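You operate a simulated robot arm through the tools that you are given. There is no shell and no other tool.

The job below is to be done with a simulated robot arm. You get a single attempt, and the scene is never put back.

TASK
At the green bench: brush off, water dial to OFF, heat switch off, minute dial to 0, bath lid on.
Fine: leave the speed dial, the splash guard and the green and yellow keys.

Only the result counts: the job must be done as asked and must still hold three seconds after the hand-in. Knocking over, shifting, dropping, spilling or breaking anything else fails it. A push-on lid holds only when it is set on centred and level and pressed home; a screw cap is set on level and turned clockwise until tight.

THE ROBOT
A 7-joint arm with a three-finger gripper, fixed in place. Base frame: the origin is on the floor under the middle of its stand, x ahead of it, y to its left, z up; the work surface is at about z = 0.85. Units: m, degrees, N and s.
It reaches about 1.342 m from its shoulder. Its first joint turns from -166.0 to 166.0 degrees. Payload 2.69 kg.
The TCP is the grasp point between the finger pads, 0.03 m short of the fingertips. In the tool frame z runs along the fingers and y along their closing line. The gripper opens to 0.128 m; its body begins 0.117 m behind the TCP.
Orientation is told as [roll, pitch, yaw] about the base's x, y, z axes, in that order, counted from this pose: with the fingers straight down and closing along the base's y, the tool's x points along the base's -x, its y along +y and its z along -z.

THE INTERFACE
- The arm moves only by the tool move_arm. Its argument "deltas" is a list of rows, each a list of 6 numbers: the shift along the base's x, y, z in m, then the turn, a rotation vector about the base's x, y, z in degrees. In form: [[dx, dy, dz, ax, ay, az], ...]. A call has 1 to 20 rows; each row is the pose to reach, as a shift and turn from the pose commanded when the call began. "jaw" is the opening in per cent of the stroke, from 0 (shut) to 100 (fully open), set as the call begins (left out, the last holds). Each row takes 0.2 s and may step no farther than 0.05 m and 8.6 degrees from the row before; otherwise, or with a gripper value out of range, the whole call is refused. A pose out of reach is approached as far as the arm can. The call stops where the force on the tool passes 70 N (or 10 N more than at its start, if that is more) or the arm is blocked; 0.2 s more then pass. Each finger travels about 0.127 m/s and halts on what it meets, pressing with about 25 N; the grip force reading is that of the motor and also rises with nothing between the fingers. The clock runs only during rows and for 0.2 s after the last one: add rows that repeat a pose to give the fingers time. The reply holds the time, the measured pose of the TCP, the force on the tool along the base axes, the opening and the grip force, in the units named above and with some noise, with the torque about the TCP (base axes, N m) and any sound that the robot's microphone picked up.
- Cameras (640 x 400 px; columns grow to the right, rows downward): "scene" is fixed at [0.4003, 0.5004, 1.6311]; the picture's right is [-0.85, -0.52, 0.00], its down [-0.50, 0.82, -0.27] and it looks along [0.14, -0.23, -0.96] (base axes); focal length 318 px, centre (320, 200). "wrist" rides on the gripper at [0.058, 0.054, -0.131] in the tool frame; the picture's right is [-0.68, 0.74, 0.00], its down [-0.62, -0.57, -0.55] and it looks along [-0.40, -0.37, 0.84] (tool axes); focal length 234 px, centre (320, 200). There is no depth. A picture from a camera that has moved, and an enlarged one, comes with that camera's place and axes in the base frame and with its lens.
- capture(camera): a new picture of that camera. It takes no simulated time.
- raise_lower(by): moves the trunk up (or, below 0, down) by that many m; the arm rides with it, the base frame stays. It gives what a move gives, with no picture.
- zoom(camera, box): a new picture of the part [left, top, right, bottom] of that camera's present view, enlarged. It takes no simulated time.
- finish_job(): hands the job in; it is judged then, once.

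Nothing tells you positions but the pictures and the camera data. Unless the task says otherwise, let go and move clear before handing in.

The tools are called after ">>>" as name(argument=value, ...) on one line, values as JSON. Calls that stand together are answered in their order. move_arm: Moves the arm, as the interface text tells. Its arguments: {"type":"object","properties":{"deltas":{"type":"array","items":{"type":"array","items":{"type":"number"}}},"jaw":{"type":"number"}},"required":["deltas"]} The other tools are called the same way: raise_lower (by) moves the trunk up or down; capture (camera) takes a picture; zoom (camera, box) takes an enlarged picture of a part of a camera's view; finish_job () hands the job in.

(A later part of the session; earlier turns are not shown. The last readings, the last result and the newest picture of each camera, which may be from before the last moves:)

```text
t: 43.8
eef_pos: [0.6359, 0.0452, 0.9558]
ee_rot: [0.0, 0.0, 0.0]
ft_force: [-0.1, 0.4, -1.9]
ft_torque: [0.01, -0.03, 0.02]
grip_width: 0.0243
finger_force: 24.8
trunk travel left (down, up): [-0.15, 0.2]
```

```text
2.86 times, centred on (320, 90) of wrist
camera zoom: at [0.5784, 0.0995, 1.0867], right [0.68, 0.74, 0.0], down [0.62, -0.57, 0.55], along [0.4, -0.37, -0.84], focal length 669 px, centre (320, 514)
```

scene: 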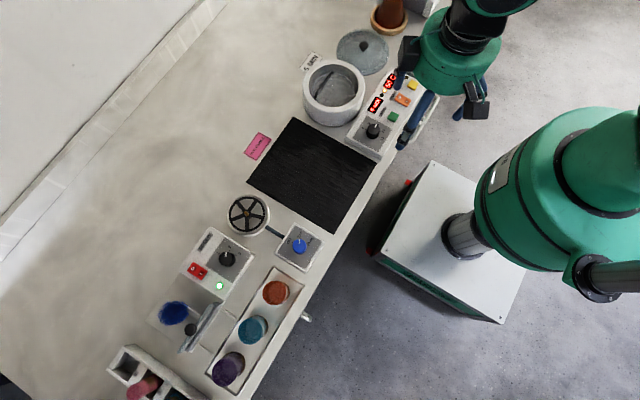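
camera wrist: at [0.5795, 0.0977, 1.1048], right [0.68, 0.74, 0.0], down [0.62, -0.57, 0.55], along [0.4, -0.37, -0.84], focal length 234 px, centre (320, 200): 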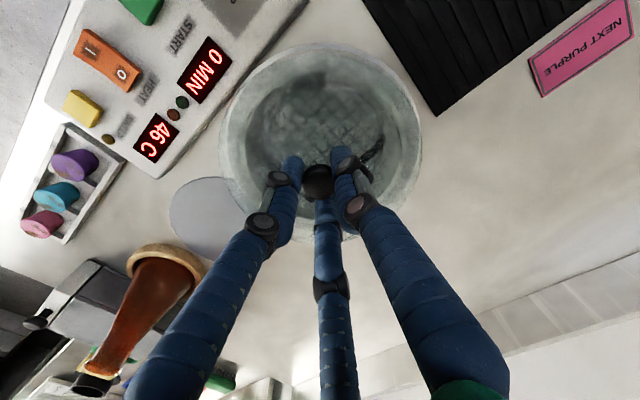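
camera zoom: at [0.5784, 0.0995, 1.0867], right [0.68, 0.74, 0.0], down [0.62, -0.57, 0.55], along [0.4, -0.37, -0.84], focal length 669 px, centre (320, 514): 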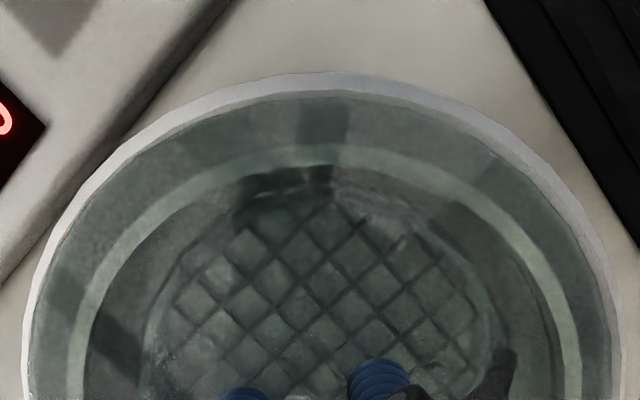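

>>> move_arm(deltas=[[0, 0, -0.0006, 0, 0, 0], [0, 0, -0.0012, 0, 0, 0]])

>>> move_arm(deltas=[[0, 0, -0.0006, 0, 0, 0], [0, 0, -0.0012, 0, 0, 0]])

>>> zoom(camera="wrist", box=[210, 20, 430, 160])

>>> zoom(camera="scene", box=[300, 85, 370, 130])

```text
t: 44.4
eef_pos: [0.636, 0.0446, 0.9557]
ee_rot: [0.0, 0.0, 0.0]
ft_force: [0.2, -0.4, -0.2]
ft_torque: [-0.08, 0.12, 0.03]
grip_width: 0.0243
finger_force: 25.0
trunk travel left (down, up): [-0.15, 0.2]
```

```text
t: 45.0
eef_pos: [0.6369, 0.0453, 0.9557]
ee_rot: [0.0, -0.2, 0.0]
ft_force: [-1.3, 5.8, 14.0]
ft_torque: [0.12, 0.17, 0.0]
grip_width: 0.0242
finger_force: 24.7
trunk travel left (down, up): [-0.15, 0.2]
```

```text
2.86 times, centred on (320, 90) of wrist
camera zoom: at [0.5784, 0.0992, 1.0858], right [0.68, 0.74, 0.0], down [0.61, -0.57, 0.55], along [0.41, -0.37, -0.84], focal length 669 px, centre (320, 514)
```

zoom: 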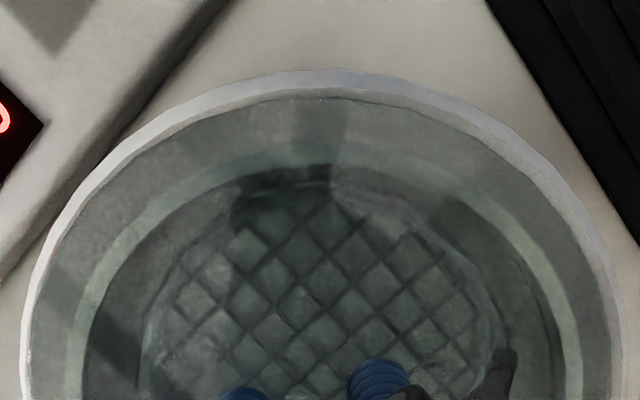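

```text
8.89 times, centred on (335, 108) of scene
camera zoom: at [0.4003, 0.5004, 1.6311], right [-0.85, -0.52, 0.0], down [-0.5, 0.82, -0.27], along [0.14, -0.23, -0.96], focal length 2827 px, centre (187, 1022)
```

zoom: 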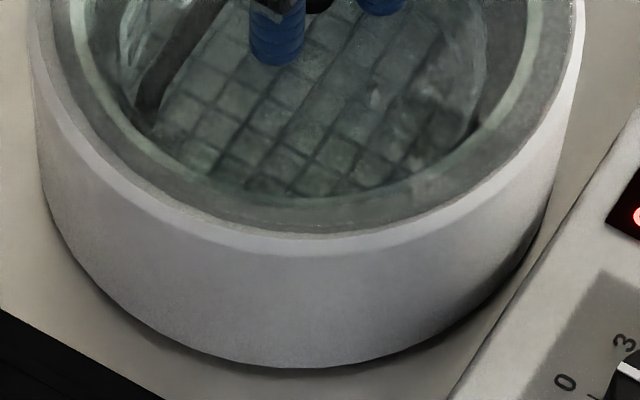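

There's contact now at z = 0.955 with 14 N. I need to know whether the knob slipped in the fingers, so I'll take the same enlarged view as when I first gripped it.

>>> zoom(camera="wrist", box=[220, 60, 420, 220])

>>> zoom(camera="scene", box=[310, 55, 360, 95])

```text
2.50 times, centred on (320, 140) of wrist
camera zoom: at [0.5784, 0.0992, 1.0858], right [0.68, 0.74, 0.0], down [0.61, -0.57, 0.55], along [0.41, -0.37, -0.84], focal length 585 px, centre (320, 350)
```

zoom: 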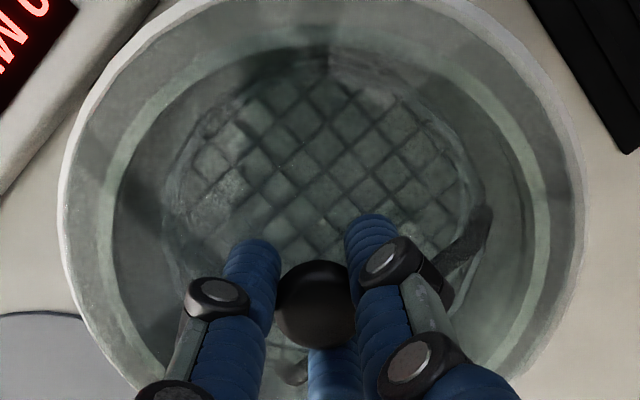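

```text
10.00 times, centred on (335, 75) of scene
camera zoom: at [0.4003, 0.5004, 1.6311], right [-0.85, -0.52, 0.0], down [-0.5, 0.82, -0.27], along [0.14, -0.23, -0.96], focal length 3180 px, centre (170, 1450)
```

zoom: 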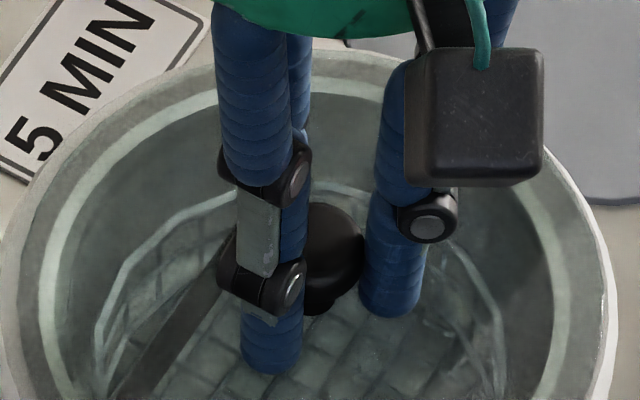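

The knob slipped up about 2 mm in the fingers during the hard press, so both contacts happened at the same lid height, with the plug in the opening and the flange on the rim at about 0.918. I'll release the knob and check how the lid sits.

>>> move_arm(deltas=[[0, 0, 0.001, 0, 0, 0], [0, 0, 0.001, 0, 0, 0], [0, 0, 0.001, 0, 0, 0]], jaw=45)

>>> zoom(camera="wrist", box=[200, 20, 440, 240])

>>> zoom(camera="scene", box=[300, 50, 370, 130])

```text
t: 45.8
eef_pos: [0.6362, 0.0437, 0.9557]
ee_rot: [0.1, 0.0, 0.0]
ft_force: [0.8, -0.8, 7.3]
ft_torque: [-0.09, -0.07, -0.05]
grip_width: 0.0551
finger_force: 0.1
trunk travel left (down, up): [-0.15, 0.2]
```

```text
1.82 times, centred on (320, 130) of wrist
camera zoom: at [0.5781, 0.0988, 1.0863], right [0.68, 0.74, 0.0], down [0.61, -0.57, 0.55], along [0.4, -0.37, -0.84], focal length 426 px, centre (320, 327)
```

zoom: 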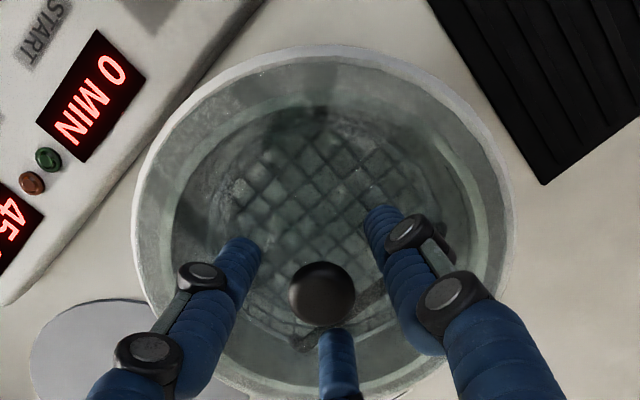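

```text
5.00 times, centred on (335, 90) of scene
camera zoom: at [0.4003, 0.5004, 1.6311], right [-0.85, -0.52, 0.0], down [-0.5, 0.82, -0.27], along [0.14, -0.23, -0.96], focal length 1590 px, centre (245, 750)
```

zoom: 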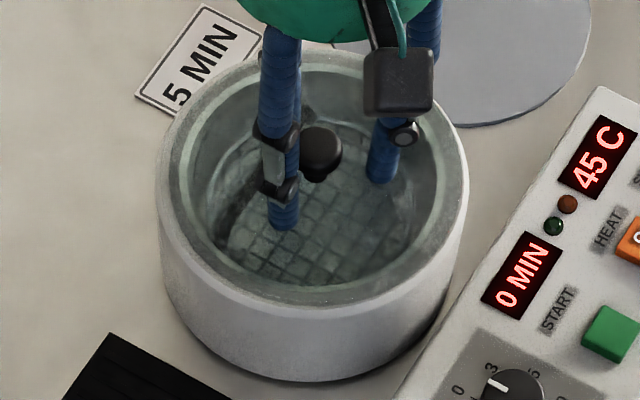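

The knob is free and the fingertips are just touching the lid top. I'll lift clear and inspect how the lid lies.

>>> move_arm(deltas=[[0, 0, 0.01, 0, 0, 0], [0, 0, 0.03, 0, 0, 0], [0, 0, 0.06, 0, 0, 0], [0, 0, 0.1, 0, 0, 0], [0, 0, 0.1, 0, 0, 0]])

>>> zoom(camera="wrist", box=[220, 60, 420, 240])

>>> zoom(camera="scene", box=[300, 50, 370, 130])

```text
t: 47.0
eef_pos: [0.6357, 0.0463, 1.0528]
ee_rot: [0.0, 0.0, 0.0]
ft_force: [-0.7, 0.9, 0.1]
ft_torque: [0.02, -0.05, 0.0]
grip_width: 0.0573
finger_force: 0.0
trunk travel left (down, up): [-0.15, 0.2]
heard: snap
```

```text
2.22 times, centred on (320, 150) of wrist
camera zoom: at [0.5783, 0.1005, 1.1839], right [0.68, 0.74, 0.0], down [0.62, -0.57, 0.55], along [0.4, -0.37, -0.84], focal length 520 px, centre (320, 311)
```

zoom: 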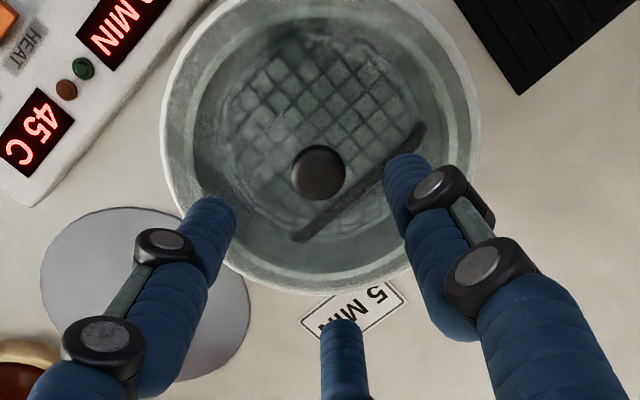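

```text
5.00 times, centred on (335, 90) of scene
camera zoom: at [0.4003, 0.5004, 1.6311], right [-0.85, -0.52, 0.0], down [-0.5, 0.82, -0.27], along [0.14, -0.23, -0.96], focal length 1590 px, centre (245, 750)
```

zoom: 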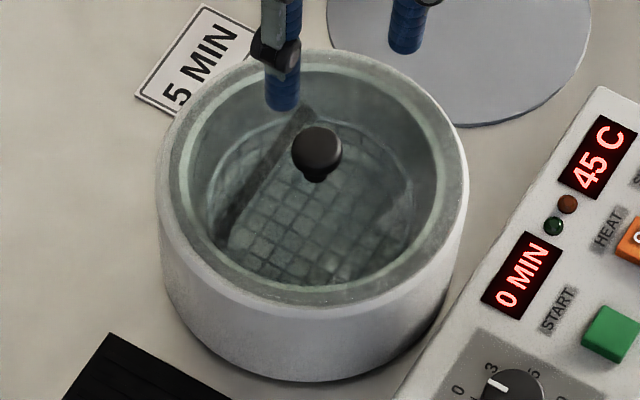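

A "snap" was heard as I let go, which fits the lid seating. I'll take a wider look to confirm it's centred and level.

>>> capture(camera="wrist")

>>> zoom(camera="wrist", box=[240, 30, 400, 190])

>>> zoom(camera="scene", box=[300, 90, 370, 130])

>>> zoom(camera="scene", box=[300, 55, 370, 100])

```text
taken
camera wrist: at [0.5783, 0.1005, 1.1839], right [0.68, 0.74, 0.0], down [0.62, -0.57, 0.55], along [0.4, -0.37, -0.84], focal length 234 px, centre (320, 200)
```

wrist: 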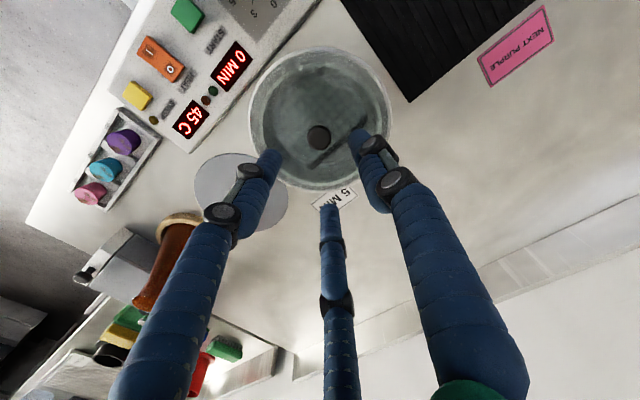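

```text
2.50 times, centred on (320, 110) of wrist
camera zoom: at [0.5783, 0.1005, 1.1839], right [0.68, 0.74, 0.0], down [0.62, -0.57, 0.55], along [0.4, -0.37, -0.84], focal length 585 px, centre (320, 425)
```

zoom: 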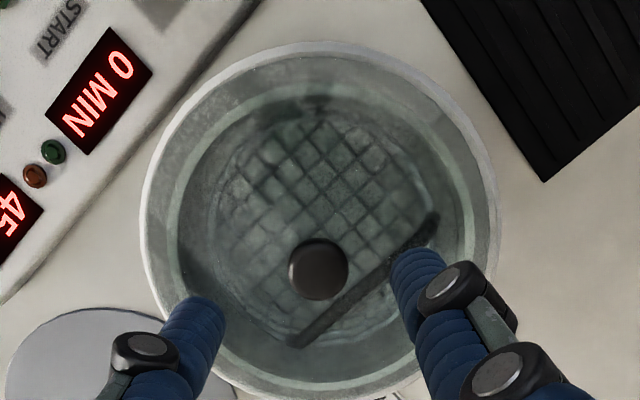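

```text
9.14 times, centred on (335, 110) of scene
camera zoom: at [0.4003, 0.5004, 1.6311], right [-0.85, -0.52, 0.0], down [-0.5, 0.82, -0.27], along [0.14, -0.23, -0.96], focal length 2908 px, centre (183, 1023)
```

zoom: 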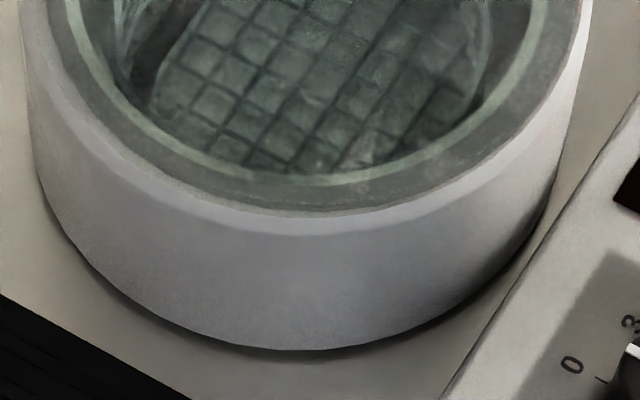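

```text
8.89 times, centred on (335, 78) of scene
camera zoom: at [0.4003, 0.5004, 1.6311], right [-0.85, -0.52, 0.0], down [-0.5, 0.82, -0.27], along [0.14, -0.23, -0.96], focal length 2827 px, centre (187, 1289)
```

zoom: 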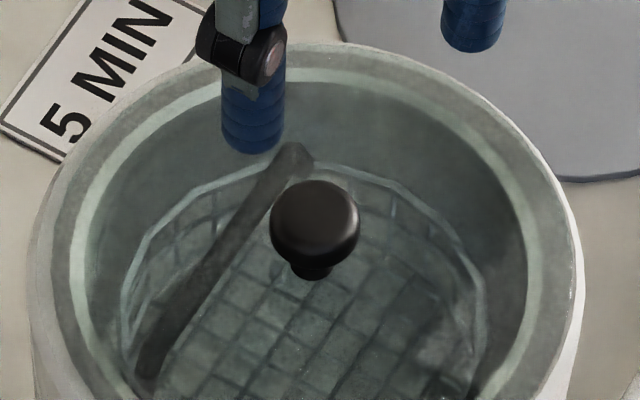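

The lid looks centred and level. To confirm it's home, I'll come back down with the open fingers straddling the knob and press evenly on the lid top, watching at what height contact occurs.

>>> move_arm(deltas=[[0, 0, -0.04, 0, 0, 0], [0, 0, -0.075, 0, 0, 0], [0, 0, -0.09, 0, 0, 0], [0, 0, -0.096, 0, 0, 0], [0, 0, -0.096, 0, 0, 0]])

>>> zoom(camera="wrist", box=[220, 60, 420, 240])

```text
t: 48.2
eef_pos: [0.6338, 0.0443, 0.9593]
ee_rot: [-0.1, -0.1, 0.0]
ft_force: [0.5, -0.1, 0.7]
ft_torque: [0.03, 0.0, 0.01]
grip_width: 0.0577
finger_force: 0.0
trunk travel left (down, up): [-0.15, 0.2]
```

```text
2.22 times, centred on (320, 150) of wrist
camera zoom: at [0.577, 0.0994, 1.0889], right [0.68, 0.74, 0.0], down [0.62, -0.57, 0.55], along [0.4, -0.37, -0.84], focal length 520 px, centre (320, 311)
```

zoom: 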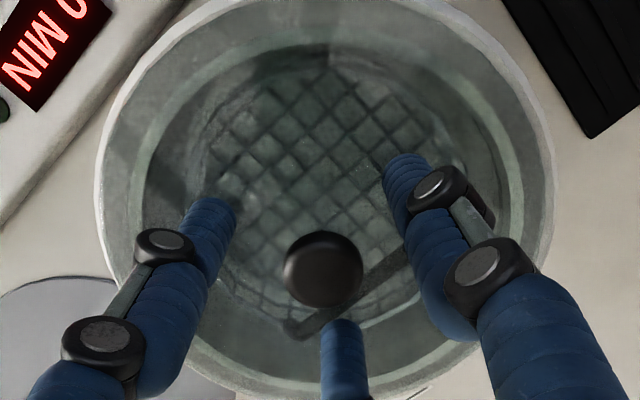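

>>> move_arm(deltas=[[0.001, 0, -0.001, 0, 0, 0], [0.001, 0, -0.002, 0, 0, 0], [0.001, 0, -0.003, 0, 0, 0]])

>>> move_arm(deltas=[[0, 0, -0.001, 0, 0, 0], [0, 0, -0.002, 0, 0, 0]])

```text
t: 49.0
eef_pos: [0.6358, 0.0456, 0.9563]
ee_rot: [0.0, 0.0, 0.1]
ft_force: [0.6, 0.0, 0.1]
ft_torque: [0.01, 0.01, 0.0]
grip_width: 0.0576
finger_force: 0.2
trunk travel left (down, up): [-0.15, 0.2]
```

```text
t: 49.6
eef_pos: [0.6377, 0.0453, 0.9555]
ee_rot: [0.1, -0.1, 0.0]
ft_force: [-5.8, -1.7, 22.5]
ft_torque: [-0.65, 1.19, -0.07]
grip_width: 0.0576
finger_force: 7.0
trunk travel left (down, up): [-0.15, 0.2]
```

Contact is on only one finger (the -x,-y one), at the same height as before. That suggests that side of the lid is still slightly proud while the rest has dropped. I'll press a little more there.

>>> move_arm(deltas=[[0, 0, -0.0007, 0, 0, 0], [0, 0, -0.0014, 0, 0, 0]])

>>> zoom(camera="wrist", box=[220, 20, 420, 200])

>>> zoom(camera="scene", box=[300, 50, 370, 130])

```text
t: 50.2
eef_pos: [0.6369, 0.0453, 0.9553]
ee_rot: [0.0, -0.3, 0.0]
ft_force: [1.8, -3.6, 35.2]
ft_torque: [-0.14, 0.67, 0.08]
grip_width: 0.058
finger_force: 6.6
trunk travel left (down, up): [-0.15, 0.2]
```

```text
2.22 times, centred on (320, 110) of wrist
camera zoom: at [0.5792, 0.1, 1.0858], right [0.68, 0.74, 0.0], down [0.61, -0.57, 0.55], along [0.41, -0.37, -0.83], focal length 520 px, centre (320, 400)
```

zoom: 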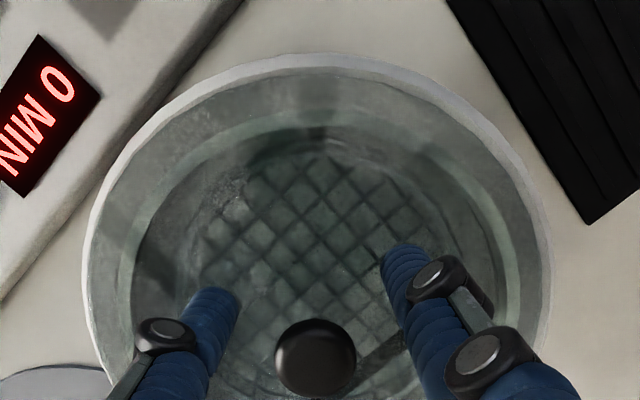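

```text
5.00 times, centred on (335, 90) of scene
camera zoom: at [0.4003, 0.5004, 1.6311], right [-0.85, -0.52, 0.0], down [-0.5, 0.82, -0.27], along [0.14, -0.23, -0.96], focal length 1590 px, centre (245, 750)
```

zoom: 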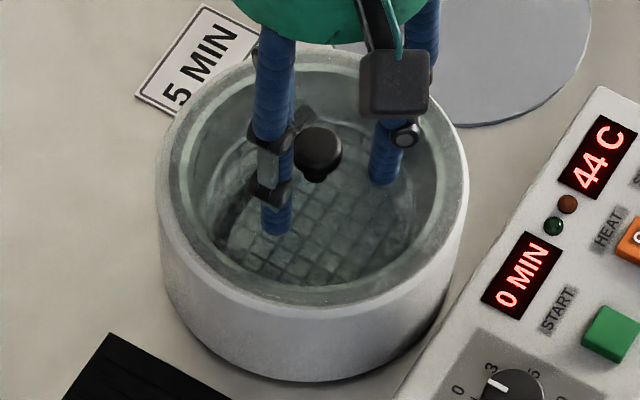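

The load is now spread over the fingers (35 N) with no further travel, so the lid is level and hard down. One slightly firmer press to be sure, then I'll lift off.

>>> move_arm(deltas=[[0, 0, -0.0006, 0, 0, 0], [0, 0, -0.0012, 0, 0, 0]])

>>> move_arm(deltas=[[0, 0, 0.003, 0, 0, 0], [0, 0, 0.01, 0, 0, 0], [0, 0, 0.03, 0, 0, 0], [0, 0, 0.07, 0, 0, 0], [0, 0, 0.11, 0, 0, 0], [0, 0, 0.11, 0, 0, 0]])

>>> zoom(camera="wrist", box=[240, 30, 400, 190])

>>> zoom(camera="scene", box=[300, 50, 370, 130])

```text
t: 50.8
eef_pos: [0.6374, 0.0454, 0.9564]
ee_rot: [0.1, -0.3, -0.1]
ft_force: [0.4, -6.9, 58.5]
ft_torque: [-0.46, 0.67, 0.1]
grip_width: 0.0553
finger_force: 0.0
trunk travel left (down, up): [-0.15, 0.2]
```

```text
t: 52.2
eef_pos: [0.6371, 0.0456, 1.0638]
ee_rot: [0.0, 0.1, 0.0]
ft_force: [-0.7, 0.5, -0.6]
ft_torque: [0.01, -0.04, 0.02]
grip_width: 0.0577
finger_force: 0.0
trunk travel left (down, up): [-0.15, 0.2]
```

```text
2.50 times, centred on (320, 110) of wrist
camera zoom: at [0.5792, 0.1, 1.1939], right [0.68, 0.74, 0.0], down [0.62, -0.57, 0.55], along [0.4, -0.37, -0.84], focal length 585 px, centre (320, 425)
```

zoom: 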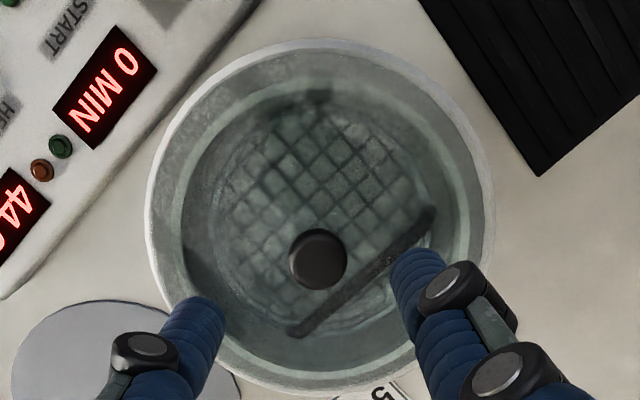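

```text
5.00 times, centred on (335, 90) of scene
camera zoom: at [0.4003, 0.5004, 1.6311], right [-0.85, -0.52, 0.0], down [-0.5, 0.82, -0.27], along [0.14, -0.23, -0.96], focal length 1590 px, centre (245, 750)
```

zoom: 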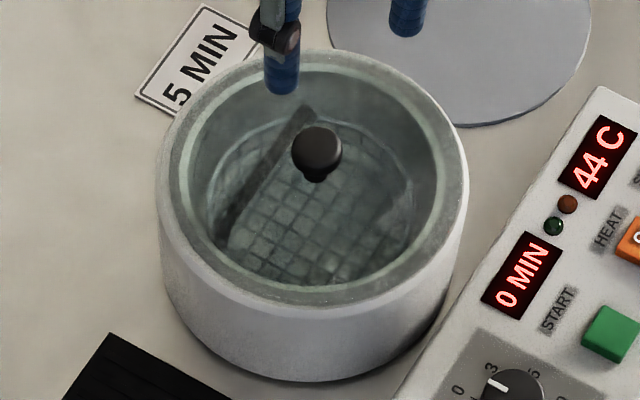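

The lid held at 58 N and hasn't moved, so the lid is on. Next is the water dial near (0.49, 0.44); I'll move there with the hand high.

>>> move_arm(deltas=[[-0.016, 0.041, 0.01, 0, 0, 0], [-0.033, 0.082, 0.01, 0, 0, 0], [-0.05, 0.123, 0.01, 0, 0, 0], [-0.066, 0.164, 0.01, 0, 0, 0], [-0.083, 0.205, 0.01, 0, 0, 0], [-0.1, 0.246, 0.01, 0, 0, 0], [-0.116, 0.287, 0.01, 0, 0, 0], [-0.133, 0.328, 0.01, 0, 0, 0], [-0.15, 0.369, 0, 0, 0, 0], [-0.167, 0.41, -0.01, 0, 0, 0], [-0.167, 0.41, -0.01, 0, 0, 0]], jaw=55)

>>> capture(camera="wrist")

>>> capture(camera="scene")

```text
t: 54.6
eef_pos: [0.4706, 0.4539, 1.0517]
ee_rot: [0.0, 0.1, 0.0]
ft_force: [0.0, 1.2, -0.8]
ft_torque: [-0.07, -0.01, 0.03]
grip_width: 0.0705
finger_force: 0.0
trunk travel left (down, up): [-0.15, 0.2]
```

```text
taken
camera wrist: at [0.4127, 0.5075, 1.1819], right [0.68, 0.74, 0.0], down [0.62, -0.57, 0.55], along [0.4, -0.37, -0.84], focal length 234 px, centre (320, 200)
```

wrist: 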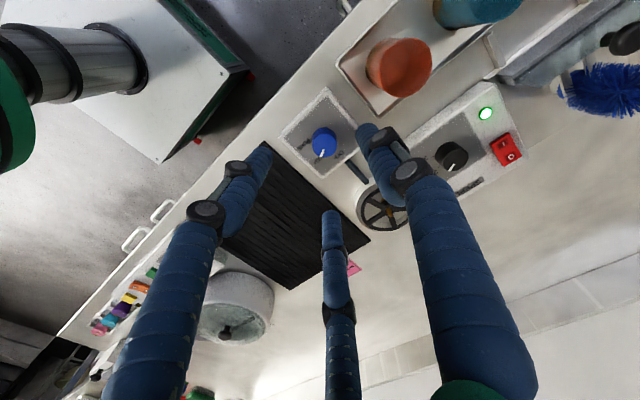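

```text
taken
```

scene: 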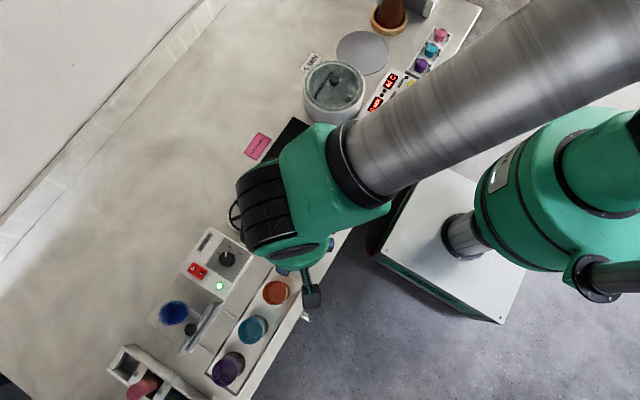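

>>> zoom(camera="wrist", box=[260, 80, 380, 190])

>>> zoom(camera="wrist", box=[390, 60, 560, 200])

```text
3.64 times, centred on (320, 135) of wrist
camera zoom: at [0.4127, 0.5075, 1.1819], right [0.68, 0.74, 0.0], down [0.62, -0.57, 0.55], along [0.4, -0.37, -0.84], focal length 852 px, centre (320, 436)
```

zoom: 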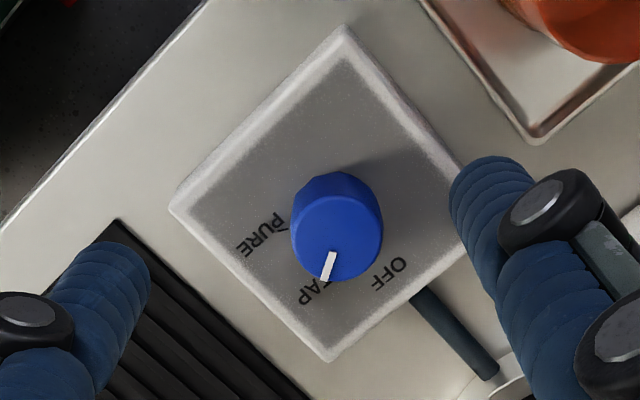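

```text
2.86 times, centred on (475, 130) of wrist
camera zoom: at [0.4127, 0.5075, 1.1819], right [0.68, 0.74, 0.0], down [0.62, -0.57, 0.55], along [0.4, -0.37, -0.84], focal length 669 px, centre (-123, 400)
```

zoom: 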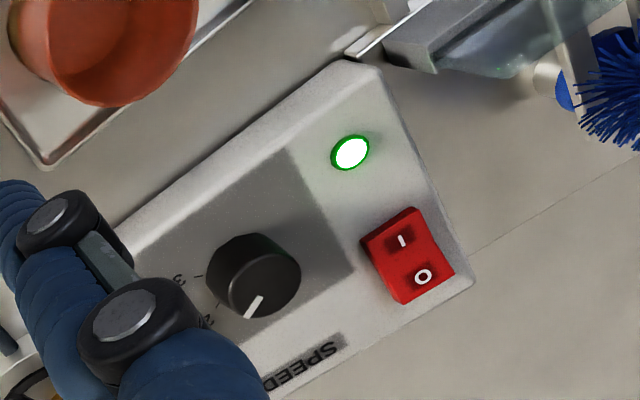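

The water dial's knob is at about (0.492, 0.4425), with OFF at 0°, TAP at -60° and PURE at -120°, so it needs +60° about z. I'll move over it with yaw -30° and a narrower jaw.

>>> move_arm(deltas=[[0.007, -0.003, -0.01, 0, 0, -8], [0.014, -0.007, -0.03, 0, 0, -16], [0.02, -0.01, -0.06, 0, 0, -24], [0.0213, -0.011, -0.09, 0, 0, -30], [0.0213, -0.011, -0.09, 0, 0, -30]], jaw=40)

>>> capture(camera="wrist")

>>> zoom(camera="wrist", box=[240, 80, 400, 220])

```text
t: 55.8
eef_pos: [0.4916, 0.4443, 0.962]
ee_rot: [0.0, 0.1, -30.0]
ft_force: [-0.2, 0.3, -0.3]
ft_torque: [-0.04, 0.03, 0.02]
grip_width: 0.0511
finger_force: 0.1
trunk travel left (down, up): [-0.15, 0.2]
```

```text
taken
camera wrist: at [0.4688, 0.5203, 1.0927], right [0.95, 0.3, 0.0], down [0.25, -0.8, 0.55], along [0.16, -0.52, -0.84], focal length 234 px, centre (320, 200)
```

wrist: 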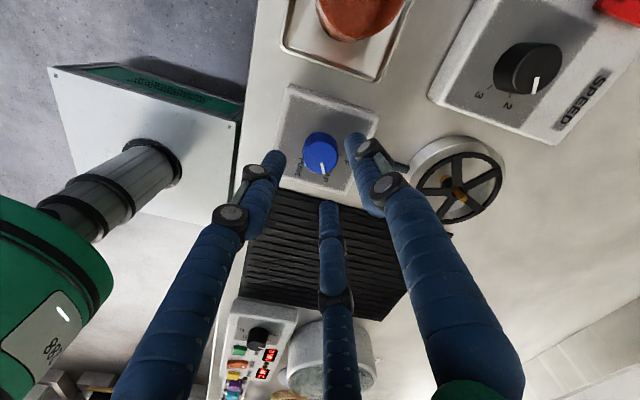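

```text
2.86 times, centred on (320, 150) of wrist
camera zoom: at [0.4688, 0.5203, 1.0927], right [0.95, 0.3, 0.0], down [0.25, -0.8, 0.55], along [0.16, -0.52, -0.84], focal length 669 px, centre (320, 343)
```

zoom: 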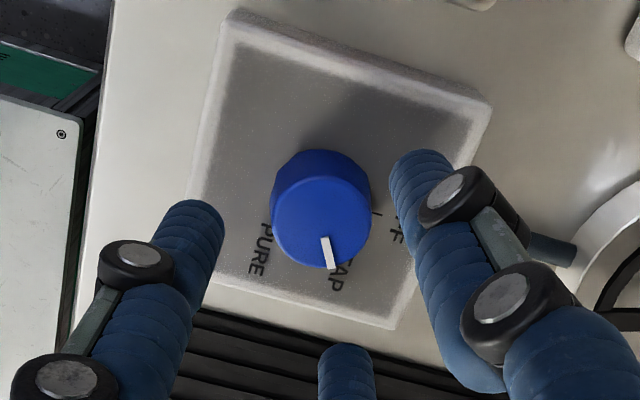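

The knob centre refines to about (0.4935, 0.442), top z about 0.897. I'll correct by (+1.5, -2.5) mm and descend in stages.

>>> move_arm(deltas=[[0.0015, -0.0025, -0.012, 0, 0, 0], [0.0015, -0.0025, -0.025, 0, 0, 0], [0.0015, -0.0025, -0.035, 0, 0, 0], [0.0015, -0.0025, -0.035, 0, 0, 0]])

>>> zoom(camera="wrist", box=[240, 80, 400, 220])

```text
t: 56.8
eef_pos: [0.4939, 0.4422, 0.9262]
ee_rot: [0.0, 0.0, -30.0]
ft_force: [-1.0, 0.2, -0.4]
ft_torque: [-0.01, -0.01, 0.02]
grip_width: 0.0513
finger_force: 0.1
trunk travel left (down, up): [-0.15, 0.2]
```

```text
2.86 times, centred on (320, 150) of wrist
camera zoom: at [0.471, 0.5186, 1.0564], right [0.95, 0.3, 0.0], down [0.25, -0.8, 0.55], along [0.16, -0.52, -0.84], focal length 669 px, centre (320, 343)
```

zoom: 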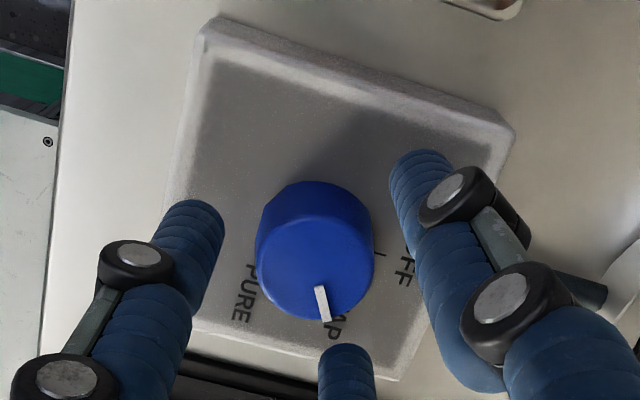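

>>> move_arm(deltas=[[-0.0006, 0, -0.006, 0, 0, 0], [-0.0006, 0, -0.011, 0, 0, 0], [-0.0006, 0, -0.0145, 0, 0, 0], [-0.0006, 0, -0.0145, 0, 0, 0]])

>>> zoom(camera="wrist", box=[240, 80, 400, 220])

```text
t: 57.8
eef_pos: [0.4928, 0.4413, 0.9112]
ee_rot: [0.0, -0.1, -29.9]
ft_force: [0.1, -0.3, 0.4]
ft_torque: [-0.02, 0.01, -0.02]
grip_width: 0.051
finger_force: 0.1
trunk travel left (down, up): [-0.15, 0.2]
```

```text
2.86 times, centred on (320, 150) of wrist
camera zoom: at [0.4698, 0.5181, 1.0417], right [0.95, 0.3, 0.0], down [0.25, -0.8, 0.55], along [0.16, -0.52, -0.84], focal length 669 px, centre (320, 343)
```

zoom: 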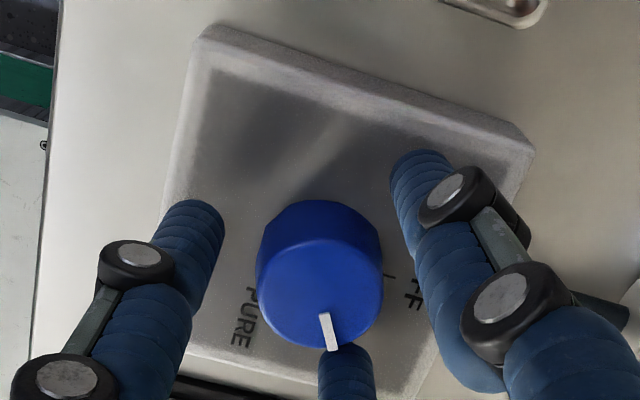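

The fingers surround the knob and are centred. I'll close on it and turn +60° counter-clockwise toward OFF.

>>> move_arm(deltas=[[0, 0, 0, 0, 0, 0], [0, 0, 0, 0, 0, 0], [0, 0, 0, 0, 0, 0]], jaw=10)

>>> move_arm(deltas=[[0, 0, 0, 0, 0, 8], [0, 0, 0, 0, 0, 16], [0, 0, 0, 0, 0, 24], [0, 0, 0, 0, 0, 32], [0, 0, 0, 0, 0, 40], [0, 0, 0, 0, 0, 48]])

>>> zoom(camera="wrist", box=[240, 80, 400, 220])

```text
t: 58.6
eef_pos: [0.4923, 0.4397, 0.9109]
ee_rot: [0.0, 0.0, -30.1]
ft_force: [15.8, -26.9, 1.1]
ft_torque: [-0.99, -0.55, 0.02]
grip_width: 0.0325
finger_force: 44.9
trunk travel left (down, up): [-0.15, 0.2]
```

```text
t: 60.0
eef_pos: [0.4938, 0.4398, 0.9123]
ee_rot: [0.0, 0.1, 18.0]
ft_force: [26.6, -48.8, -6.2]
ft_torque: [-1.41, -0.79, 0.04]
grip_width: 0.0328
finger_force: 45.6
trunk travel left (down, up): [-0.15, 0.2]
```

```text
2.86 times, centred on (320, 150) of wrist
camera zoom: at [0.4221, 0.4737, 1.0419], right [0.42, 0.91, 0.0], down [0.76, -0.35, 0.55], along [0.5, -0.23, -0.84], focal length 669 px, centre (320, 343)
```

zoom: 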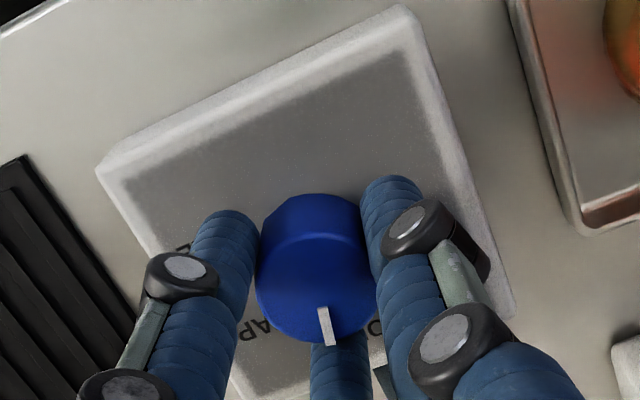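

The dial is turning with the hand (48° so far), but there's sideways load because I'm about 2 mm off its axis. I'll shift to relieve it before finishing the last 12°.

>>> move_arm(deltas=[[0.0004, -0.0008, 0, 0, 0, 0], [0.0008, -0.0016, 0, 0, 0, 0], [0.001, -0.002, 0, 0, 0, 0]])

```text
t: 60.8
eef_pos: [0.4936, 0.4407, 0.9111]
ee_rot: [0.0, 0.1, 18.0]
ft_force: [-3.8, -17.1, -14.5]
ft_torque: [0.22, 0.35, 0.01]
grip_width: 0.0327
finger_force: 45.1
trunk travel left (down, up): [-0.15, 0.2]
```

>>> move_arm(deltas=[[-0.0002, -0.0006, -0.0005, 0, 0, 6], [-0.0002, -0.0006, -0.0005, 0, 0, 12], [-0.0002, -0.0006, -0.0005, 0, 0, 12]])

>>> zoom(camera="wrist", box=[240, 80, 400, 220])

```text
t: 61.6
eef_pos: [0.4935, 0.4403, 0.9105]
ee_rot: [-0.1, 0.0, 30.0]
ft_force: [-16.2, -6.1, -5.8]
ft_torque: [0.05, 0.7, 0.02]
grip_width: 0.0328
finger_force: 45.3
trunk travel left (down, up): [-0.15, 0.2]
```

```text
2.86 times, centred on (320, 150) of wrist
camera zoom: at [0.4166, 0.458, 1.0418], right [0.22, 0.98, 0.0], down [0.82, -0.18, 0.55], along [0.54, -0.12, -0.84], focal length 669 px, centre (320, 343)
```

zoom: 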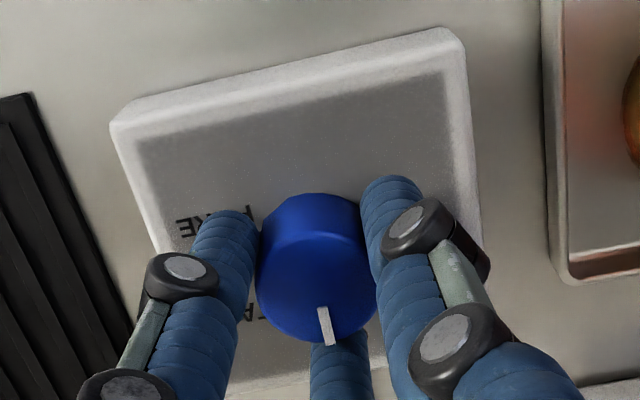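

The pointer now faces +x, the OFF direction. I'll open, lift straight up and check.

>>> move_arm(deltas=[[0, 0, 0, 0, 0, 0], [0, 0, 0, 0, 0, 0], [0, 0, 0.02, 0, 0, 0], [0, 0, 0.05, 0, 0, 0], [0, 0, 0.09, 0, 0, 0], [0, 0, 0.12, 0, 0, 0], [0, 0, 0.12, 0, 0, 0]], jaw=40)

>>> zoom(camera="wrist", box=[240, 60, 400, 200])

>>> capture(camera="scene")

```text
t: 63.2
eef_pos: [0.4909, 0.441, 1.0327]
ee_rot: [-0.1, -0.1, 29.8]
ft_force: [-1.0, -0.5, 0.1]
ft_torque: [0.04, 0.02, -0.03]
grip_width: 0.0508
finger_force: 0.0
trunk travel left (down, up): [-0.15, 0.2]
```

```text
2.86 times, centred on (320, 130) of wrist
camera zoom: at [0.4148, 0.4584, 1.1635], right [0.22, 0.98, 0.0], down [0.82, -0.18, 0.55], along [0.54, -0.12, -0.84], focal length 669 px, centre (320, 400)
```

zoom: 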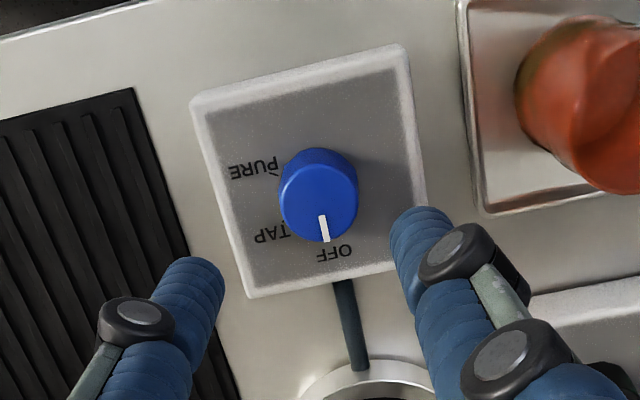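

```text
taken
```

scene: 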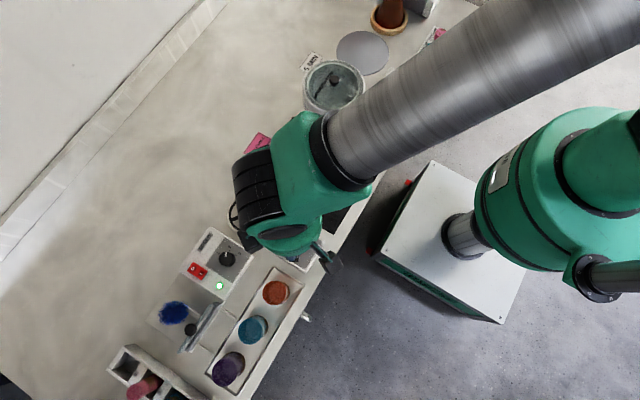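

Water dial is at OFF. Last is the red brush rocker at about (0.66, 0.61), with its O end on the +x side near x = 0.674; the spinning brush and guard are further along +y. I'll move nearer at a safe height and look.

>>> move_arm(deltas=[[0.012, 0.012, 0.02, 0, 0, 0], [0.035, 0.032, 0.045, 0, 0, 0], [0.06, 0.055, 0.06, 0, 0, 5], [0.085, 0.075, 0.06, 0, 0, 11], [0.11, 0.095, 0.06, 0, 0, 17], [0.135, 0.115, 0.06, 0, 0, 23], [0.155, 0.13, 0.06, 0, 0, 30], [0.155, 0.13, 0.06, 0, 0, 30]], jaw=60)

>>> capture(camera="wrist")

>>> capture(camera="scene")

```text
t: 65.0
eef_pos: [0.6505, 0.5699, 1.0888]
ee_rot: [-0.1, -0.1, 60.0]
ft_force: [0.1, -0.3, -0.5]
ft_torque: [-0.03, 0.0, -0.01]
grip_width: 0.0769
finger_force: 0.0
trunk travel left (down, up): [-0.15, 0.2]
```

```text
taken
camera wrist: at [0.5761, 0.5463, 1.2193], right [-0.3, 0.95, 0.0], down [0.8, 0.25, 0.55], along [0.52, 0.16, -0.84], focal length 234 px, centre (320, 200)
```

wrist: 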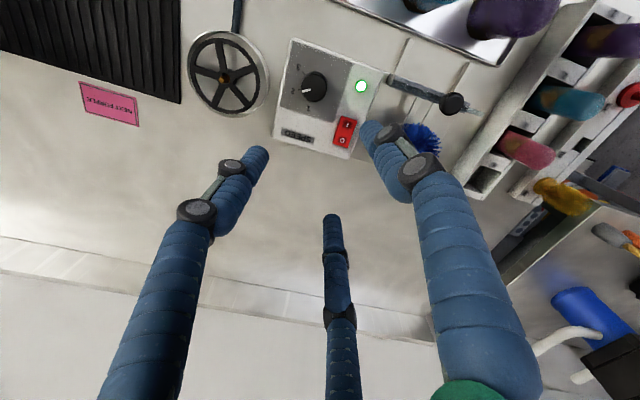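

```text
taken
```

scene: 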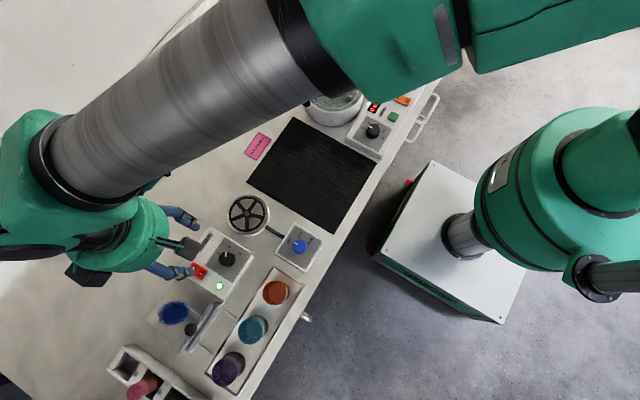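

>>> zoom(camera="wrist", box=[260, 20, 480, 170])

>>> zoom(camera="scene", box=[130, 200, 260, 370])

```text
2.67 times, centred on (370, 95) of wrist
camera zoom: at [0.5761, 0.5463, 1.2193], right [-0.3, 0.95, 0.0], down [0.8, 0.25, 0.55], along [0.52, 0.16, -0.84], focal length 624 px, centre (187, 480)
```

zoom: 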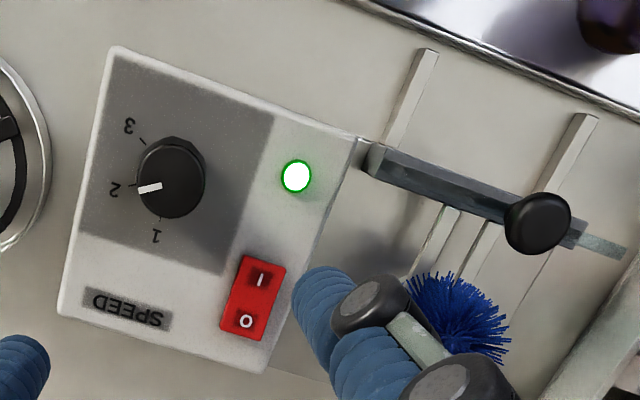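

```text
2.35 times, centred on (195, 285) of scene
camera zoom: at [0.4003, 0.5004, 1.6311], right [-0.85, -0.52, 0.0], down [-0.5, 0.82, -0.27], along [0.14, -0.23, -0.96], focal length 748 px, centre (614, 0)
```

zoom: 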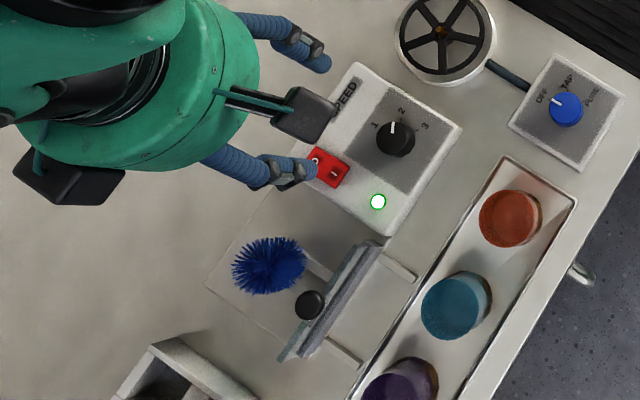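

The water dial reads OFF in the scene view too. The brush rocker centre is about (0.6615, 0.6103) and its O end about (0.675, 0.611). I'll close the fingers, tilt the hand away from the brush (palm toward -y) and come above the O end.

>>> move_arm(deltas=[[0, 0, 0, 7, 0, 0], [0.005, 0, 0, 14, 0, 0], [0.01, 0.005, 0, 21, 0, 0], [0.015, 0.01, -0.01, 28, 0, 0], [0.02, 0.02, -0.03, 28, 0, 0], [0.023, 0.03, -0.06, 28, 0, 0], [0.023, 0.036, -0.1, 28, 0, 0], [0.023, 0.036, -0.13, 28, 0, 0], [0.023, 0.036, -0.13, 28, 0, 0]], jaw=0)

>>> capture(camera="wrist")

>>> zoom(camera="scene", box=[130, 200, 260, 370])

```text
t: 67.0
eef_pos: [0.6726, 0.6043, 0.9591]
ee_rot: [14.9, -24.0, 56.8]
ft_force: [0.1, 0.0, -1.7]
ft_torque: [-0.04, 0.0, 0.0]
grip_width: 0.0019
finger_force: 26.1
trunk travel left (down, up): [-0.15, 0.2]
```

```text
taken
camera wrist: at [0.5972, 0.5228, 1.063], right [-0.3, 0.84, 0.45], down [0.8, -0.04, 0.6], along [0.52, 0.54, -0.66], focal length 234 px, centre (320, 200)
```

wrist: 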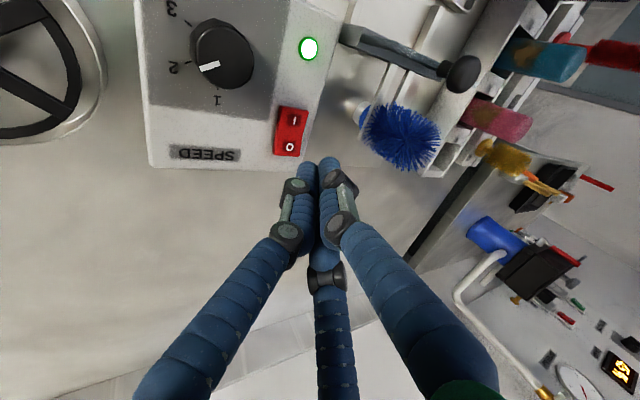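

```text
2.35 times, centred on (195, 285) of scene
camera zoom: at [0.4003, 0.5004, 1.6311], right [-0.85, -0.52, 0.0], down [-0.5, 0.82, -0.27], along [0.14, -0.23, -0.96], focal length 748 px, centre (614, 0)
```

zoom: 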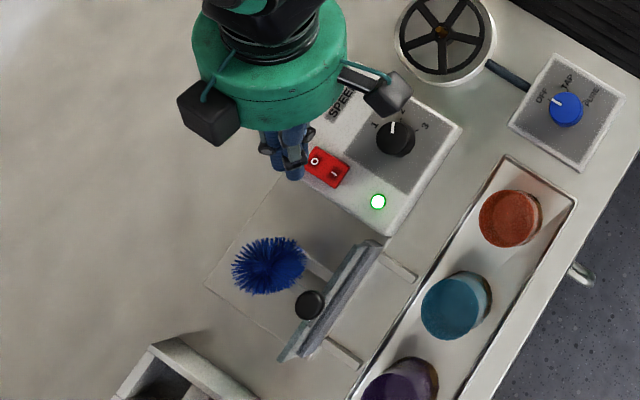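

The tip is almost above the O end. I'll shift 2 mm, lower to about 1 cm above it, and check.

>>> move_arm(deltas=[[0.002, 0.001, -0.012, 0, 0, 0], [0.002, 0.001, -0.025, 0, 0, 0], [0.002, 0.001, -0.025, 0, 0, 0]])

>>> zoom(camera="wrist", box=[220, 80, 420, 220])

>>> zoom(camera="scene", box=[170, 230, 260, 310])

```text
t: 67.8
eef_pos: [0.6746, 0.6045, 0.9359]
ee_rot: [14.9, -24.1, 56.8]
ft_force: [0.1, -0.3, -0.2]
ft_torque: [-0.03, 0.07, 0.0]
grip_width: 0.0023
finger_force: 25.4
trunk travel left (down, up): [-0.15, 0.2]
```

```text
2.86 times, centred on (320, 150) of wrist
camera zoom: at [0.5998, 0.5237, 1.0391], right [-0.3, 0.84, 0.45], down [0.8, -0.04, 0.6], along [0.52, 0.54, -0.66], focal length 669 px, centre (320, 343)
```

zoom: 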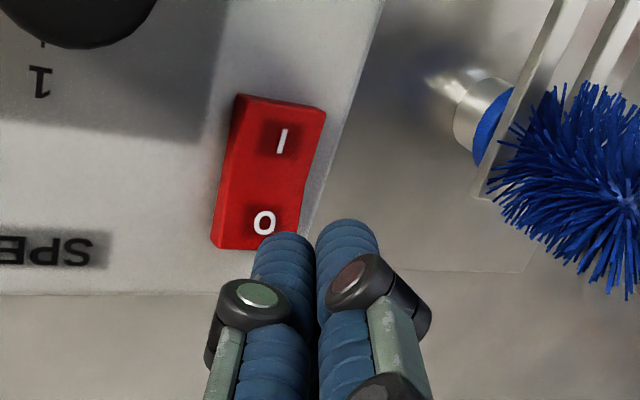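

```text
5.00 times, centred on (215, 270) of scene
camera zoom: at [0.4003, 0.5004, 1.6311], right [-0.85, -0.52, 0.0], down [-0.5, 0.82, -0.27], along [0.14, -0.23, -0.96], focal length 1590 px, centre (845, -150)
```

zoom: 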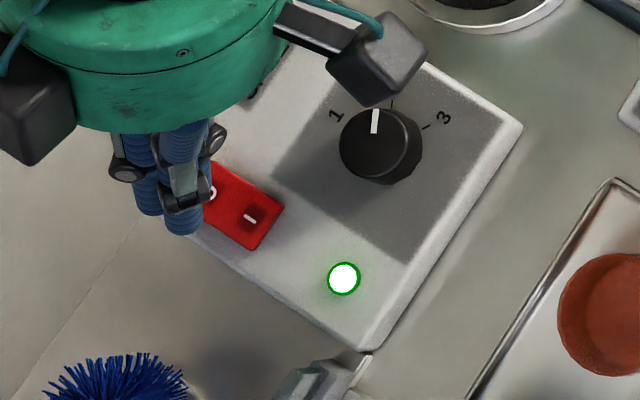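

The tip is directly over the O mark. I'll descend in small steps to press it.

>>> move_arm(deltas=[[0.001, 0, -0.004, 0, 0, 0], [0.001, 0, -0.008, 0, 0, 0], [0.001, 0, -0.01, 0, 0, 0], [0.001, 0, -0.0115, 0, 0, 0]])

>>> move_arm(deltas=[[0, 0, -0.0015, 0, 0, 0], [0, 0, -0.003, 0, 0, 0], [0, 0, -0.0045, 0, 0, 0]])

>>> zoom(camera="wrist", box=[220, 80, 420, 220])

>>> zoom(camera="scene", box=[170, 230, 260, 310])

```text
t: 68.8
eef_pos: [0.674, 0.6076, 0.9246]
ee_rot: [15.0, -24.0, 56.8]
ft_force: [-0.3, -0.5, 0.1]
ft_torque: [0.0, 0.01, 0.02]
grip_width: 0.002
finger_force: 24.8
trunk travel left (down, up): [-0.15, 0.2]
```

```text
t: 69.6
eef_pos: [0.6763, 0.606, 0.9206]
ee_rot: [15.0, -24.0, 56.8]
ft_force: [-0.7, -1.3, 3.5]
ft_torque: [-0.02, 0.05, -0.03]
grip_width: 0.0021
finger_force: 24.9
trunk travel left (down, up): [-0.15, 0.2]
```

```text
2.86 times, centred on (320, 150) of wrist
camera zoom: at [0.6004, 0.5244, 1.0247], right [-0.3, 0.84, 0.45], down [0.8, -0.04, 0.6], along [0.52, 0.54, -0.66], focal length 669 px, centre (320, 343)
```

zoom: 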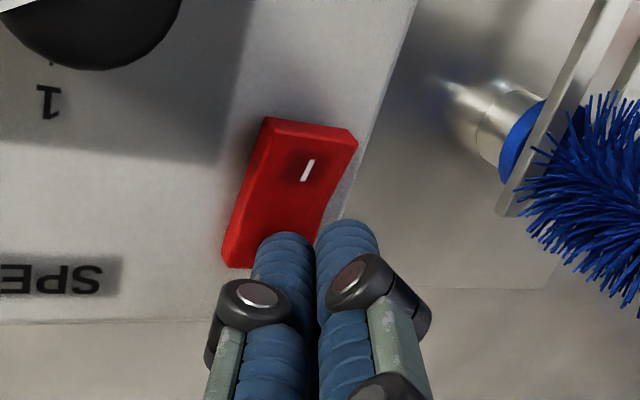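

```text
5.00 times, centred on (215, 270) of scene
camera zoom: at [0.4003, 0.5004, 1.6311], right [-0.85, -0.52, 0.0], down [-0.5, 0.82, -0.27], along [0.14, -0.23, -0.96], focal length 1590 px, centre (845, -150)
```

zoom: 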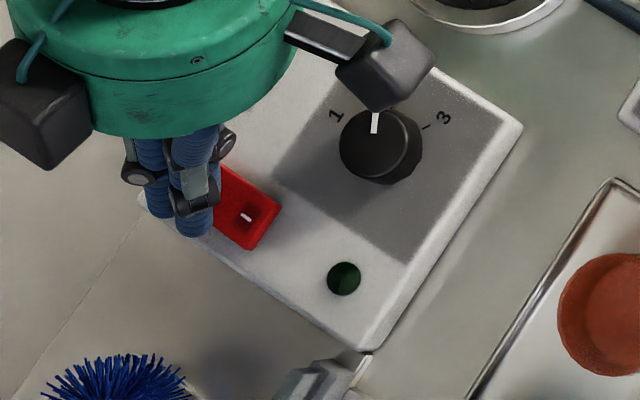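

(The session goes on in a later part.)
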